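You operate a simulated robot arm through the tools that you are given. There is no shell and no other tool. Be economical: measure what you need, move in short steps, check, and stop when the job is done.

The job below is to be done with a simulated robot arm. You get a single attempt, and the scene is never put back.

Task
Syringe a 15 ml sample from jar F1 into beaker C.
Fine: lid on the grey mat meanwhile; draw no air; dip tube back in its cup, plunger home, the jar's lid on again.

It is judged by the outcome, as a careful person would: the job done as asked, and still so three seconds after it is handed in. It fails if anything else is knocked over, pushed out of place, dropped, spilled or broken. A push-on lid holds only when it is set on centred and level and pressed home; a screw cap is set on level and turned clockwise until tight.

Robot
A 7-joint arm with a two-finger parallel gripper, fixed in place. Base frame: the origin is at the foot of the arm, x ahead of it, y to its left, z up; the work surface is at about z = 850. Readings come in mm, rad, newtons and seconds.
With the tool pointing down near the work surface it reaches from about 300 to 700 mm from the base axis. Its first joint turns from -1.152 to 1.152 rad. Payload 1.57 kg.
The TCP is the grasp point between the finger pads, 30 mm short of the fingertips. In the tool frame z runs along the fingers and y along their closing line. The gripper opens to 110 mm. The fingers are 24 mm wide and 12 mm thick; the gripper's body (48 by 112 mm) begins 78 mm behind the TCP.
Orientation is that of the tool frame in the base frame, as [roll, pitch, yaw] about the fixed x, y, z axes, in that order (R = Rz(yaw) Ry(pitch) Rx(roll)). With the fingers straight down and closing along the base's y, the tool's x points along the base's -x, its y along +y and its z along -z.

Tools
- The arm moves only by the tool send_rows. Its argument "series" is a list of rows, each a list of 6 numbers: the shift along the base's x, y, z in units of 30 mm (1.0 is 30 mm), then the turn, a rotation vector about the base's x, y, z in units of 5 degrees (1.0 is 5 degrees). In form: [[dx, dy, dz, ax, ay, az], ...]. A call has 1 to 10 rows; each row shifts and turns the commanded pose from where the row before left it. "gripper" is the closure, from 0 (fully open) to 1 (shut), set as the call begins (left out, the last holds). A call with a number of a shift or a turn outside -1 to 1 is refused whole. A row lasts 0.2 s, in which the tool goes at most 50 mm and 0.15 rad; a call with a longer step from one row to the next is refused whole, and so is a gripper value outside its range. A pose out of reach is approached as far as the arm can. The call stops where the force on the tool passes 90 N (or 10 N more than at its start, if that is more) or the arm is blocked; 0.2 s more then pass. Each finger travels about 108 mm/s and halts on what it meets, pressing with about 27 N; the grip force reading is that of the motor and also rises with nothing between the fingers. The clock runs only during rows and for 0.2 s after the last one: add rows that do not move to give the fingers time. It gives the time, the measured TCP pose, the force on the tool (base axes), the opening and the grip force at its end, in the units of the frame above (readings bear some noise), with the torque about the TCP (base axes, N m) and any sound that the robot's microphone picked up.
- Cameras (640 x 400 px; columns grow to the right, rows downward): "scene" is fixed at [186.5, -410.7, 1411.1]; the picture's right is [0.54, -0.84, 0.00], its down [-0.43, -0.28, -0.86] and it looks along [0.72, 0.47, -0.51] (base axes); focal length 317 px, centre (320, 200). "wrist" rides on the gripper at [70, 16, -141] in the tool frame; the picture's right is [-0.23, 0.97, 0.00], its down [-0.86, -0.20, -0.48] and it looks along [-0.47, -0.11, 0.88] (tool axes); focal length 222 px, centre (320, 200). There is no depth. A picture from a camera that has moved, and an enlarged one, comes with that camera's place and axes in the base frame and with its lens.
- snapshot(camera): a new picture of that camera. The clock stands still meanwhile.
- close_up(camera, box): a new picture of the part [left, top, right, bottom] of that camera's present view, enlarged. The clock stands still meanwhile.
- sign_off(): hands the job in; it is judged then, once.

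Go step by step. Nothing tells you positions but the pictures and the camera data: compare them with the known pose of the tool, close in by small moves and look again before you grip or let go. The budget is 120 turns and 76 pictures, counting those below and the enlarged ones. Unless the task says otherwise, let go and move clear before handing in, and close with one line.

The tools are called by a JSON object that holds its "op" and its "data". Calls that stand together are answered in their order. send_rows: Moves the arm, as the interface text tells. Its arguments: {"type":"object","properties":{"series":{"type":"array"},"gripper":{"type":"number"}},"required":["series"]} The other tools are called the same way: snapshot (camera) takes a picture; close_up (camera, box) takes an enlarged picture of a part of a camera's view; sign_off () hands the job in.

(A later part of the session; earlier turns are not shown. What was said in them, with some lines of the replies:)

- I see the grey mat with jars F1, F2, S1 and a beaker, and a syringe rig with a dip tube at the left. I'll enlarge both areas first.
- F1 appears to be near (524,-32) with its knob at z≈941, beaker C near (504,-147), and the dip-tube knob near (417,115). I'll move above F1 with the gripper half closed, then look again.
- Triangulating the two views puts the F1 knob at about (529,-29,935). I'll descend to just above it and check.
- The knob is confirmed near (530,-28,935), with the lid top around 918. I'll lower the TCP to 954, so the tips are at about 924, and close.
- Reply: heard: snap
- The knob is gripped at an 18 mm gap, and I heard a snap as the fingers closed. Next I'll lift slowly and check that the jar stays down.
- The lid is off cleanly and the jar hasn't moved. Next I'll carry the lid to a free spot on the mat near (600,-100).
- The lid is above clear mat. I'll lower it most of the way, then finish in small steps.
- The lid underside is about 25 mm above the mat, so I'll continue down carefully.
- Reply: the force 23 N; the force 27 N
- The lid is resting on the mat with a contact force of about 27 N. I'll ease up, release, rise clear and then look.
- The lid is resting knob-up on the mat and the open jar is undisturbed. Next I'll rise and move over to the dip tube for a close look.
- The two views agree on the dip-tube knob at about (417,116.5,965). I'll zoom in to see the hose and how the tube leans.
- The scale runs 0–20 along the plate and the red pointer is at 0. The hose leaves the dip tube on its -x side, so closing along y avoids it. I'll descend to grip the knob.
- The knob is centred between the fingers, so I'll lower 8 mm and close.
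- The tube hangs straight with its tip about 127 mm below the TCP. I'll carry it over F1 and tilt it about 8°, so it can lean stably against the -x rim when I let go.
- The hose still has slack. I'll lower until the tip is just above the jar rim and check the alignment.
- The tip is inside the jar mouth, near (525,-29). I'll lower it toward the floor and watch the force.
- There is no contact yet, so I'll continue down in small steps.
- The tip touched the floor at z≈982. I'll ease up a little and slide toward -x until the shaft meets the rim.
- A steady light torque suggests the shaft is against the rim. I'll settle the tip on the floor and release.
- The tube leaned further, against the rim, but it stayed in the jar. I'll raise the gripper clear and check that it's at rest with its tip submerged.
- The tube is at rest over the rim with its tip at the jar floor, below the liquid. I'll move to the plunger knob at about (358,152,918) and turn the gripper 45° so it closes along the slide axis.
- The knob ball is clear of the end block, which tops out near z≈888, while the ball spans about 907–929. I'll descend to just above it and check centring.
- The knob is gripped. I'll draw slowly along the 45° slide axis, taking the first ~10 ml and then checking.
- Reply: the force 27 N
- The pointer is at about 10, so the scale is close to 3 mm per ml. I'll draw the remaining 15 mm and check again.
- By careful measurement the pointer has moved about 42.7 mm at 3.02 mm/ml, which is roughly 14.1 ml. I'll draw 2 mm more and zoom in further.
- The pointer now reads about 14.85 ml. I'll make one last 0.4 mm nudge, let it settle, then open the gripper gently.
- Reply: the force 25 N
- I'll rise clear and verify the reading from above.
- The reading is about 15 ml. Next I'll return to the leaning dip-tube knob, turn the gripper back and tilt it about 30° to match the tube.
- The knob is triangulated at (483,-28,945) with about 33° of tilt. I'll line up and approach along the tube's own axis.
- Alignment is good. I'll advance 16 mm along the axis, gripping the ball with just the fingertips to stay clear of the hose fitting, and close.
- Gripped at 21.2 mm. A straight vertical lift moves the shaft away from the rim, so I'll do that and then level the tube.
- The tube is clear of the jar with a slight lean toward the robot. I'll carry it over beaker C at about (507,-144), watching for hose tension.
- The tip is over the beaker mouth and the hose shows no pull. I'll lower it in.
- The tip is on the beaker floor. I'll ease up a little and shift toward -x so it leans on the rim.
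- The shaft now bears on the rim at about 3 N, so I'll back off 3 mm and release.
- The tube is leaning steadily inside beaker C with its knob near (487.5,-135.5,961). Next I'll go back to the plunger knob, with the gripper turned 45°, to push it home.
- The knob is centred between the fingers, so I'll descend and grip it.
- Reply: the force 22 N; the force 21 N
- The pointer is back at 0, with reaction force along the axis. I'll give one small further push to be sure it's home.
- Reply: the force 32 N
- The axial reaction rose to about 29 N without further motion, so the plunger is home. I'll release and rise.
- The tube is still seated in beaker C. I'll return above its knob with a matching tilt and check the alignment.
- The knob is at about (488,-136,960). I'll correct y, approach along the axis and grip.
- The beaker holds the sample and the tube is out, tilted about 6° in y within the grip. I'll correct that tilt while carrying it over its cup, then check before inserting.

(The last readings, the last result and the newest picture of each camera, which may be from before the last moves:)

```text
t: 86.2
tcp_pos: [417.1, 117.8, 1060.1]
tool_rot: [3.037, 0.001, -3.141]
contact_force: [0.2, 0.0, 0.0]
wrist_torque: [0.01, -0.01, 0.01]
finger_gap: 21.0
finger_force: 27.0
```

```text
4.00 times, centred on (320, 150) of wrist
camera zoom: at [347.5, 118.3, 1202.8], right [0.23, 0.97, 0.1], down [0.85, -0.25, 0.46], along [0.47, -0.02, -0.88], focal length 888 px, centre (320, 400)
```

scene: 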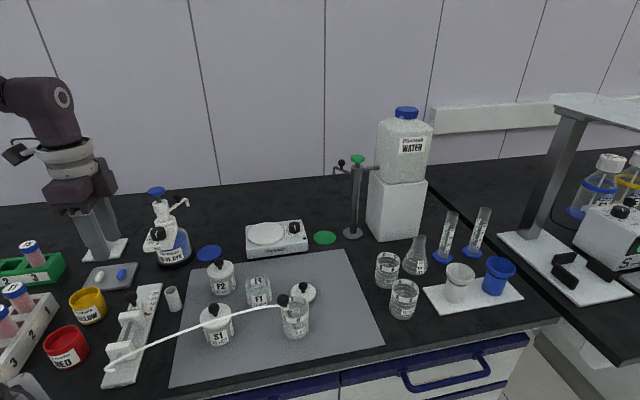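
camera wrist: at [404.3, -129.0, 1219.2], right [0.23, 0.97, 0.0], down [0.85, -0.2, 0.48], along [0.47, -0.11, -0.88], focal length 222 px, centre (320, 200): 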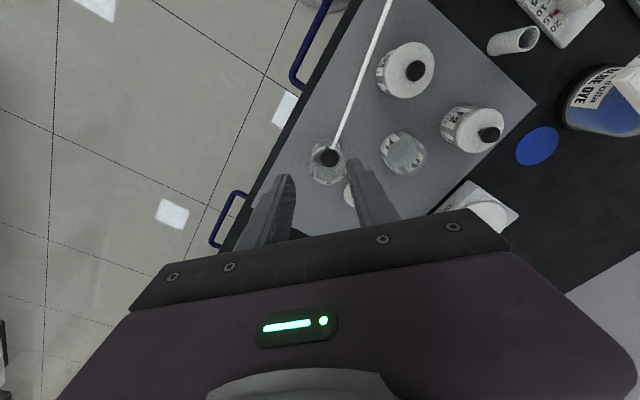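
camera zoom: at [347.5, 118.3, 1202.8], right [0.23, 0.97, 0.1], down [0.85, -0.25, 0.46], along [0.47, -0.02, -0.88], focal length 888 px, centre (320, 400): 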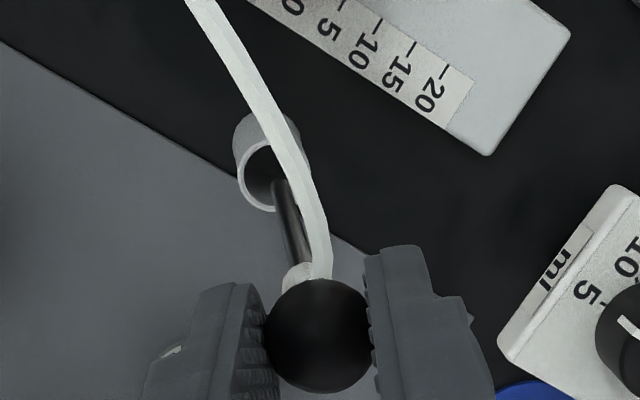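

The tip needs to shift about +6 mm in x and -2.5 mm in y relative to the cup. I'll make that correction, lower to just above the cup rim and verify.

{"op": "send_rows", "data": {"series": [[0.2, -0.08, 0, 0, 0, 0], [0, 0, -0.6, 0, 0, 0], [0, 0, 0, 0, 0, 0]]}}

{"op": "close_up", "data": {"camera": "scene", "box": [145, 260, 205, 315]}}

```text
t: 87.0
tcp_pos: [422.0, 115.6, 1043.3]
tool_rot: [3.037, 0.003, 3.141]
contact_force: [0.6, -0.1, -0.7]
wrist_torque: [-0.01, -0.05, 0.02]
finger_gap: 21.2
finger_force: 27.3
```

```text
7.27 times, centred on (175, 288) of scene
camera zoom: at [186.5, -410.7, 1411.1], right [0.54, -0.84, 0.0], down [-0.43, -0.28, -0.86], along [0.72, 0.47, -0.51], focal length 2307 px, centre (1374, -436)
```

zoom: 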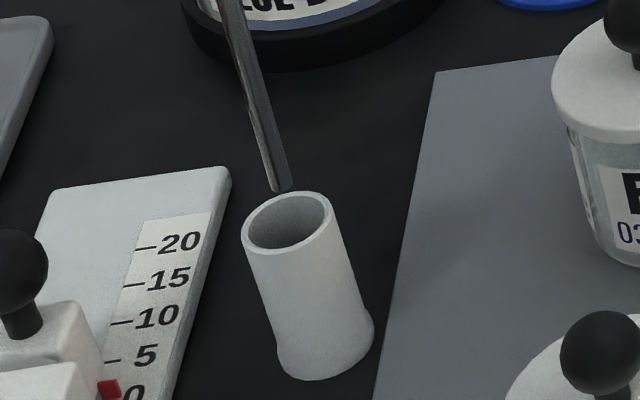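

The tip lines up with the cup mouth. I'll lower gently, watching the force.

{"op": "send_rows", "data": {"series": [[0, 0, -0.25, 0, 0, 0], [0, 0, -0.25, 0, 0, 0], [0, 0, -0.25, 0, 0, 0], [0, 0, 0, 0, 0, 0]]}}

{"op": "send_rows", "data": {"series": [[0, 0, -0.25, 0, 0, 0], [0, 0, -0.25, 0, 0, 0], [0, 0, -0.2, 0, 0, 0], [0, 0, 0, 0, 0, 0]]}}

```text
t: 88.0
tcp_pos: [422.8, 114.3, 1020.4]
tool_rot: [3.037, 0.002, 3.141]
contact_force: [0.9, -1.5, -0.3]
wrist_torque: [0.03, -0.02, 0.01]
finger_gap: 21.3
finger_force: 26.6
```

```text
t: 89.0
tcp_pos: [423.3, 114.6, 999.3]
tool_rot: [3.038, 0.002, 3.141]
contact_force: [0.2, -0.3, -0.8]
wrist_torque: [-0.01, 0.01, 0.0]
finger_gap: 21.0
finger_force: 26.8
```

No contact so far. One picture will confirm the tube is inside the cup before I release.

{"op": "send_rows", "data": {"series": [[0, 0, -0.25, 0, 0, 0], [0, 0, -0.1, 0, 0, 0], [0, 0, 0, 0, 0, 0]]}}

{"op": "close_up", "data": {"camera": "scene", "box": [140, 240, 210, 315]}}

```text
t: 89.8
tcp_pos: [423.7, 114.3, 988.1]
tool_rot: [3.036, 0.002, -3.141]
contact_force: [-0.4, 0.7, -0.4]
wrist_torque: [0.03, -0.01, 0.01]
finger_gap: 21.3
finger_force: 26.8
```

```text
5.33 times, centred on (175, 278) of scene
camera zoom: at [186.5, -410.7, 1411.1], right [0.54, -0.84, 0.0], down [-0.43, -0.28, -0.86], along [0.72, 0.47, -0.51], focal length 1692 px, centre (1093, -213)
```

zoom: 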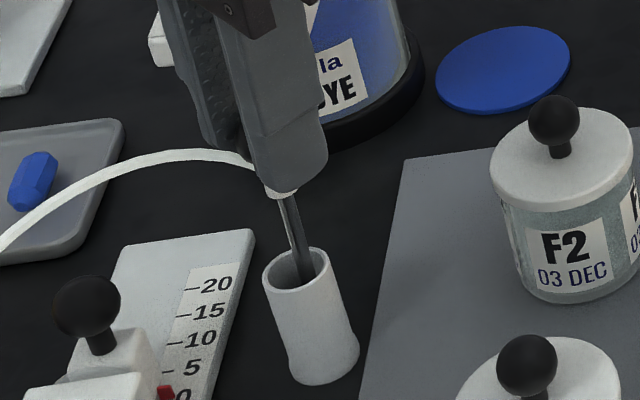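

The tube is inside the cup. I'll seat it and release.

{"op": "send_rows", "data": {"series": [[0, 0, -0.07, 0, 0, 0], [0, 0, 0, 0, 0, 0]]}}

{"op": "send_rows", "data": {"series": [[0, 0, -0.06, 0, 0, 0], [0, 0, 0, 0, 0, 0]]}}

```text
t: 90.4
tcp_pos: [423.6, 115.0, 986.1]
tool_rot: [3.036, 0.002, 3.141]
contact_force: [1.1, 0.0, -0.1]
wrist_torque: [0.0, -0.01, -0.01]
finger_gap: 21.0
finger_force: 27.1
```

```text
t: 91.0
tcp_pos: [422.2, 115.9, 984.2]
tool_rot: [3.038, 0.002, -3.141]
contact_force: [0.4, 0.2, -0.1]
wrist_torque: [0.0, -0.02, -0.01]
finger_gap: 20.7
finger_force: 26.8
```

{"op": "send_rows", "data": {"series": [[0, 0, -0.05, 0, 0, 0], [0, 0, 0, 0, 0, 0]]}}

{"op": "send_rows", "data": {"series": [[0, 0, 0, 0, 0, 0], [0, 0, 0, 0, 0, 0], [0, 0, 0, 0, 0, 0], [0, 0, 0.5, 0, 0, 0], [0, 0, 0.9, 0, 0, 0], [0, 0, 0.9, 0, 0, 0], [0, 0, 0.7, -0.6, 0, 0], [0, 0, 0, -0.597, 0, 0], [0, 0, 0, 0, 0, 0]], "gripper": 0.6}}

```text
t: 91.6
tcp_pos: [422.8, 114.9, 982.8]
tool_rot: [3.037, 0.002, -3.141]
contact_force: [0.4, -0.7, -1.2]
wrist_torque: [0.0, -0.01, 0.02]
finger_gap: 20.9
finger_force: 26.9
```

```text
t: 93.6
tcp_pos: [422.4, 114.5, 1071.6]
tool_rot: [-3.14, 0.002, 3.141]
contact_force: [0.2, -0.4, -1.1]
wrist_torque: [0.01, 0.0, 0.02]
finger_gap: 43.9
finger_force: 0.0
```

The tube is back in its cup. I'll go to the lid on the mat at (598.7,-100.7) and pick it up by its knob.

{"op": "send_rows", "data": {"series": [[0.732, -0.895, 0, 0, 0, 0], [0.732, -0.895, 0, 0, 0, 0], [0.732, -0.895, 0, 0, 0, 0], [0.732, -0.895, 0, 0, 0, 0], [0.732, -0.895, 0, 0, 0, 0], [0.732, -0.895, 0, 0, 0, 0], [0.732, -0.895, 0, 0, 0, 0], [0.732, -0.895, 0, 0, 0, 0], [0, 0, 0, 0, 0, 0]]}}

{"op": "send_rows", "data": {"series": [[0, 0, -0.95, 0, 0, 0], [0, 0, -0.95, 0, 0, 0], [0, 0, -0.95, 0, 0, 0], [0, 0, -0.95, 0, 0, 0], [0, 0, -0.95, 0, 0, 0], [0, 0, 0, 0, 0, 0]]}}

```text
t: 95.6
tcp_pos: [597.4, -102.2, 1072.6]
tool_rot: [3.141, 0.002, -3.141]
contact_force: [-0.2, -0.1, 0.2]
wrist_torque: [-0.01, 0.0, 0.03]
finger_gap: 43.8
finger_force: 0.0
```

```text
t: 97.0
tcp_pos: [596.7, -100.6, 929.9]
tool_rot: [-3.141, 0.0, -3.141]
contact_force: [-0.9, -0.4, -0.4]
wrist_torque: [0.01, -0.04, 0.02]
finger_gap: 43.7
finger_force: 0.0
```

{"op": "send_rows", "data": {"series": [[0.03, 0.01, -0.5, 0, 0, 0], [0, 0, -0.48, 0, 0, 0], [0, 0, 0, 0, 0, 0]]}}

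{"op": "send_rows", "data": {"series": [[0, 0, 0, 0, 0, 0], [0, 0, 0, 0, 0, 0], [0, 0, 0, 0, 0, 0]], "gripper": 1}}

{"op": "send_rows", "data": {"series": [[0, 0, 0.3, 0, 0, 0], [0, 0, 0.7, 0, 0, 0], [0, 0, 0.9, 0, 0, 0], [0, 0, 0.9, 0, 0, 0], [0, 0, 0, 0, 0, 0]]}}

```text
t: 97.8
tcp_pos: [597.9, -98.6, 901.2]
tool_rot: [3.141, 0.002, 3.141]
contact_force: [-1.0, -0.9, 0.1]
wrist_torque: [-0.02, 0.0, 0.03]
finger_gap: 43.8
finger_force: 0.0
```

```text
t: 98.6
tcp_pos: [599.7, -99.5, 900.2]
tool_rot: [-3.141, 0.002, -3.141]
contact_force: [1.0, 0.5, 0.2]
wrist_torque: [0.01, -0.03, 0.0]
finger_gap: 18.0
finger_force: 26.9
```

```text
t: 99.8
tcp_pos: [600.4, -99.8, 983.8]
tool_rot: [3.139, 0.001, 3.142]
contact_force: [-0.5, -0.4, 0.3]
wrist_torque: [-0.02, 0.0, -0.04]
finger_gap: 17.9
finger_force: 26.6
```

The lid is held. I'll carry it back over F1 by the exact reverse displacement and check level and centring.

{"op": "send_rows", "data": {"series": [[0, 0, 0.4, 0, 0, 0], [-0.575, 0.598, 0, 0, 0, 0], [-0.575, 0.598, 0, 0, 0, 0], [-0.575, 0.598, 0, 0, 0, 0], [-0.575, 0.596, 0, 0, 0, 0], [0, 0, -0.5, 0, 0, 0], [0, 0, -0.3, 0, 0, 0], [0, 0, 0, 0, 0, 0], [0, 0, 0, 0, 0, 0]]}}

{"op": "close_up", "data": {"camera": "scene", "box": [210, 235, 310, 315]}}

```text
t: 101.8
tcp_pos: [530.6, -27.3, 972.4]
tool_rot: [-3.141, 0.002, 3.14]
contact_force: [0.8, -0.5, 0.1]
wrist_torque: [0.04, -0.03, 0.0]
finger_gap: 18.0
finger_force: 27.5
```

```text
5.00 times, centred on (260, 275) of scene
camera zoom: at [186.5, -410.7, 1411.1], right [0.54, -0.84, 0.0], down [-0.43, -0.28, -0.86], along [0.72, 0.47, -0.51], focal length 1586 px, centre (620, -175)
```

zoom: 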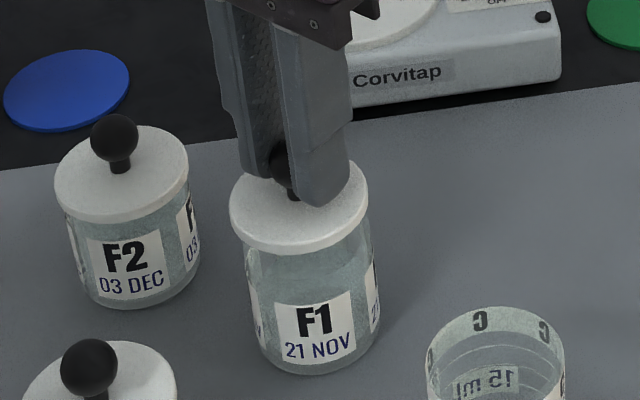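

The lid is level and centred over the jar. I'll lower it onto the rim and press.

{"op": "send_rows", "data": {"series": [[0, 0, -0.3, 0, 0, 0], [0, 0, -0.15, 0, 0, 0], [0, 0, 0, 0, 0, 0]]}}

{"op": "send_rows", "data": {"series": [[0, 0, -0.08, 0, 0, 0], [0, 0, 0, 0, 0, 0]]}}

{"op": "send_rows", "data": {"series": [[0, 0, -0.07, 0, 0, 0], [0, 0, 0, 0, 0, 0]]}}

```text
t: 102.6
tcp_pos: [530.4, -26.7, 959.1]
tool_rot: [3.141, 0.002, -3.141]
contact_force: [0.5, -0.3, 0.3]
wrist_torque: [0.0, -0.03, 0.04]
finger_gap: 17.8
finger_force: 26.9
```

```text
t: 103.2
tcp_pos: [530.8, -27.5, 957.0]
tool_rot: [-3.141, 0.002, 3.142]
contact_force: [0.1, 0.3, -0.8]
wrist_torque: [0.01, 0.01, 0.03]
finger_gap: 18.1
finger_force: 27.1
```

```text
t: 103.8
tcp_pos: [529.6, -28.5, 955.1]
tool_rot: [3.14, 0.001, -3.141]
contact_force: [-0.6, 0.3, 0.3]
wrist_torque: [0.0, 0.01, 0.02]
finger_gap: 17.9
finger_force: 26.9
```

{"op": "send_rows", "data": {"series": [[0, 0, -0.06, 0, 0, 0], [0, 0, 0, 0, 0, 0]]}}

{"op": "send_rows", "data": {"series": [[0, 0, -0.05, 0, 0, 0], [0, 0, 0, 0, 0, 0]]}}

{"op": "send_rows", "data": {"series": [[0, 0, -0.05, 0, 0, 0], [0, 0, 0, 0, 0, 0]]}}

```text
t: 104.4
tcp_pos: [530.8, -28.0, 954.3]
tool_rot: [3.139, 0.004, -3.141]
contact_force: [-0.2, 1.9, 8.7]
wrist_torque: [0.04, -0.01, 0.03]
finger_gap: 18.1
finger_force: 26.5
```

```text
t: 105.0
tcp_pos: [531.4, -27.3, 952.5]
tool_rot: [3.141, 0.005, 3.141]
contact_force: [-1.2, 1.8, 29.5]
wrist_torque: [0.04, -0.07, -0.02]
finger_gap: 18.3
finger_force: 27.3
```

```text
t: 105.6
tcp_pos: [531.6, -28.4, 951.3]
tool_rot: [3.141, 0.003, -3.141]
contact_force: [1.7, 1.7, 27.8]
wrist_torque: [0.02, -0.1, 0.0]
finger_gap: 18.2
finger_force: 26.9
```

Grip slips at about 28 N with no snap heard. I'll keep lowering so the fingertips bear on the lid top on both sides of the knob.

{"op": "send_rows", "data": {"series": [[0, 0, -0.06, 0, 0, 0], [0, 0, 0, 0, 0, 0]]}}

{"op": "send_rows", "data": {"series": [[0, 0, -0.06, 0, 0, 0], [0, 0, 0, 0, 0, 0]]}}

{"op": "send_rows", "data": {"series": [[0, 0, -0.06, 0, 0, 0], [0, 0, 0, 0, 0, 0]]}}

```text
t: 106.2
tcp_pos: [530.6, -28.6, 948.4]
tool_rot: [3.14, 0.005, 3.141]
contact_force: [2.1, 0.5, 26.3]
wrist_torque: [0.01, -0.1, 0.02]
finger_gap: 18.3
finger_force: 26.4
```

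```text
t: 106.8
tcp_pos: [530.1, -29.3, 947.1]
tool_rot: [3.141, 0.005, -3.141]
contact_force: [0.4, 0.9, 33.6]
wrist_torque: [-0.01, 0.02, 0.0]
finger_gap: 18.2
finger_force: 27.1
```

```text
t: 107.4
tcp_pos: [530.7, -29.4, 946.4]
tool_rot: [3.14, 0.005, -3.141]
contact_force: [-3.4, 3.7, 56.8]
wrist_torque: [0.08, 0.31, 0.02]
finger_gap: 18.1
finger_force: 26.7
```

{"op": "send_rows", "data": {"series": [[0, 0, -0.03, 0, 0, 0], [0, 0, 0, 0, 0, 0]]}}

{"op": "send_rows", "data": {"series": [[0, 0, -0.03, 0, 0, 0], [0, 0, 0, 0, 0, 0]]}}

```text
t: 108.0
tcp_pos: [530.4, -27.6, 947.8]
tool_rot: [-3.141, 0.008, 3.14]
contact_force: [-5.4, 2.3, 64.8]
wrist_torque: [0.1, 0.43, 0.04]
finger_gap: 18.0
finger_force: 26.9
```

```text
t: 108.6
tcp_pos: [531.9, -29.4, 945.6]
tool_rot: [3.142, 0.009, 3.141]
contact_force: [-2.5, 0.6, 69.8]
wrist_torque: [-0.01, 0.32, -0.01]
finger_gap: 17.8
finger_force: 27.0
```

I'll press a little further, close to the force limit, to make sure it seats.

{"op": "send_rows", "data": {"series": [[0, 0, -0.04, 0, 0, 0], [0, 0, 0, 0, 0, 0]]}}

{"op": "send_rows", "data": {"series": [[0, 0, -0.05, 0, 0, 0], [0, 0, 0, 0, 0, 0]]}}

```text
t: 109.2
tcp_pos: [531.7, -28.5, 946.6]
tool_rot: [3.141, 0.011, -3.141]
contact_force: [-5.6, -1.3, 82.6]
wrist_torque: [-0.02, 0.6, -0.03]
finger_gap: 18.0
finger_force: 26.5
```

```text
t: 109.6
tcp_pos: [533.1, -27.7, 946.2]
tool_rot: [3.141, 0.011, 3.141]
contact_force: [-8.3, 2.2, 25.1]
wrist_torque: [-0.02, 0.67, 0.0]
finger_gap: 18.0
finger_force: 26.8
stopped in row 1: the force on the tool passed its limit at 96 N (the readings are from after the stop); the commanded pose is now the measured one
```

The lid has been pressed with over 90 N, centred and level. I'll open, rise clear and compare its height with the initial picture.

{"op": "send_rows", "data": {"series": [[0, 0, 0, 0, 0, 0], [0, 0, 0, 0, 0, 0], [0, 0, 0, 0, 0, 0]], "gripper": 0.6}}

{"op": "send_rows", "data": {"series": [[0, 0, 0.5, 0, 0, 0], [0, 0, 0.9, 0, 0, 0], [0, 0, 0.9, 0, 0, 0], [0, 0, 0.9, 0, 0, 0], [0, 0, 0.9, 0, 0, 0], [0, 0, 0, 0, 0, 0]]}}

{"op": "close_up", "data": {"camera": "scene", "box": [200, 220, 320, 320]}}

```text
t: 110.4
tcp_pos: [532.1, -28.9, 945.9]
tool_rot: [-3.141, 0.014, -3.141]
contact_force: [1.2, -1.7, 42.5]
wrist_torque: [-0.03, 0.21, 0.01]
finger_gap: 28.9
finger_force: 0.1
```

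```text
t: 111.8
tcp_pos: [533.3, -27.5, 1069.4]
tool_rot: [3.14, 0.01, -3.14]
contact_force: [0.6, 0.0, -0.4]
wrist_torque: [-0.01, -0.01, 0.01]
finger_gap: 44.0
finger_force: 0.1
heard: snap
```

```text
4.00 times, centred on (260, 270) of scene
camera zoom: at [186.5, -410.7, 1411.1], right [0.54, -0.84, 0.0], down [-0.43, -0.28, -0.86], along [0.72, 0.47, -0.51], focal length 1269 px, centre (560, -80)
```

zoom: 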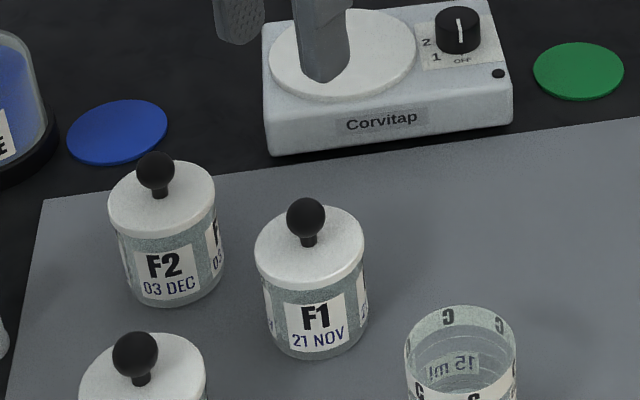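

The lid looks seated and level exactly as it was at the start, and a snap was heard. For assurance I'll press once more on the knob top with closed fingers.

{"op": "send_rows", "data": {"series": [[-0.08, 0, -0.9, 0, 0, 0], [0, 0, -0.9, 0, 0, 0], [0, 0, -0.9, 0, 0, 0], [0, 0, 0, 0, 0, 0]], "gripper": 1}}

{"op": "send_rows", "data": {"series": [[0, 0, -0.15, 0, 0, 0], [0, 0, -0.15, 0, 0, 0], [0, 0, -0.1, 0, 0, 0], [0, 0, 0, 0, 0, 0]]}}

```text
t: 112.8
tcp_pos: [528.8, -28.9, 986.4]
tool_rot: [3.139, 0.01, 3.142]
contact_force: [0.3, -0.3, 0.4]
wrist_torque: [0.02, 0.02, -0.01]
finger_gap: 0.2
finger_force: 21.4
```

```text
t: 113.8
tcp_pos: [529.2, -29.7, 976.2]
tool_rot: [3.141, 0.01, 3.141]
contact_force: [-1.1, 0.0, 1.1]
wrist_torque: [-0.02, 0.03, 0.01]
finger_gap: 0.0
finger_force: 21.0
```

{"op": "send_rows", "data": {"series": [[0, 0, -0.06, 0, 0, 0], [0, 0, -0.04, 0, 0, 0], [0, 0, 0, 0, 0, 0]]}}

{"op": "send_rows", "data": {"series": [[0, 0, -0.06, 0, 0, 0], [0, 0, 0, 0, 0, 0]]}}

```text
t: 114.6
tcp_pos: [530.6, -30.2, 973.1]
tool_rot: [-3.141, 0.015, -3.14]
contact_force: [-7.3, 0.3, 44.7]
wrist_torque: [0.02, 0.15, 0.0]
finger_gap: 0.1
finger_force: 21.8
```

```text
t: 115.2
tcp_pos: [531.1, -29.1, 973.1]
tool_rot: [-3.141, 0.016, 3.141]
contact_force: [-7.5, 3.9, 70.3]
wrist_torque: [0.18, 0.18, 0.11]
finger_gap: 0.1
finger_force: 21.2
```

The lid took 70 N on the knob without any movement, so it's home. I'll rise clear and take a final look.

{"op": "send_rows", "data": {"series": [[0, 0, 0.5, 0, 0, 0], [0, 0, 1, 0, 0, 0], [0, 0, 1, 0, 0, 0], [0, 0, 1, 0, 0, 0], [0, 0, 1, 0, 0, 0], [0, 0, 0, 0, 0, 0]]}}

{"op": "close_up", "data": {"camera": "scene", "box": [80, 220, 340, 385]}}

```text
t: 116.6
tcp_pos: [529.4, -28.8, 1106.5]
tool_rot: [3.14, 0.012, 3.141]
contact_force: [0.5, -0.4, -0.6]
wrist_torque: [0.02, 0.02, -0.02]
finger_gap: 0.1
finger_force: 21.2
```

```text
refused: no pictures are left
```

I have no pictures left, but the last checks and forces all look right: F1's lid is on, the tube is in its cup, the plunger is home and the arm is clear. I'm handing in.

{"op": "sign_off", "data": {}}

```text
The job is handed in.
```

I drew about 15 ml from jar F1 (read off the syringe scale) and emptied it into beaker C; the dip tube is back in its cup, the plunger is home and F1's lid is pressed back on.
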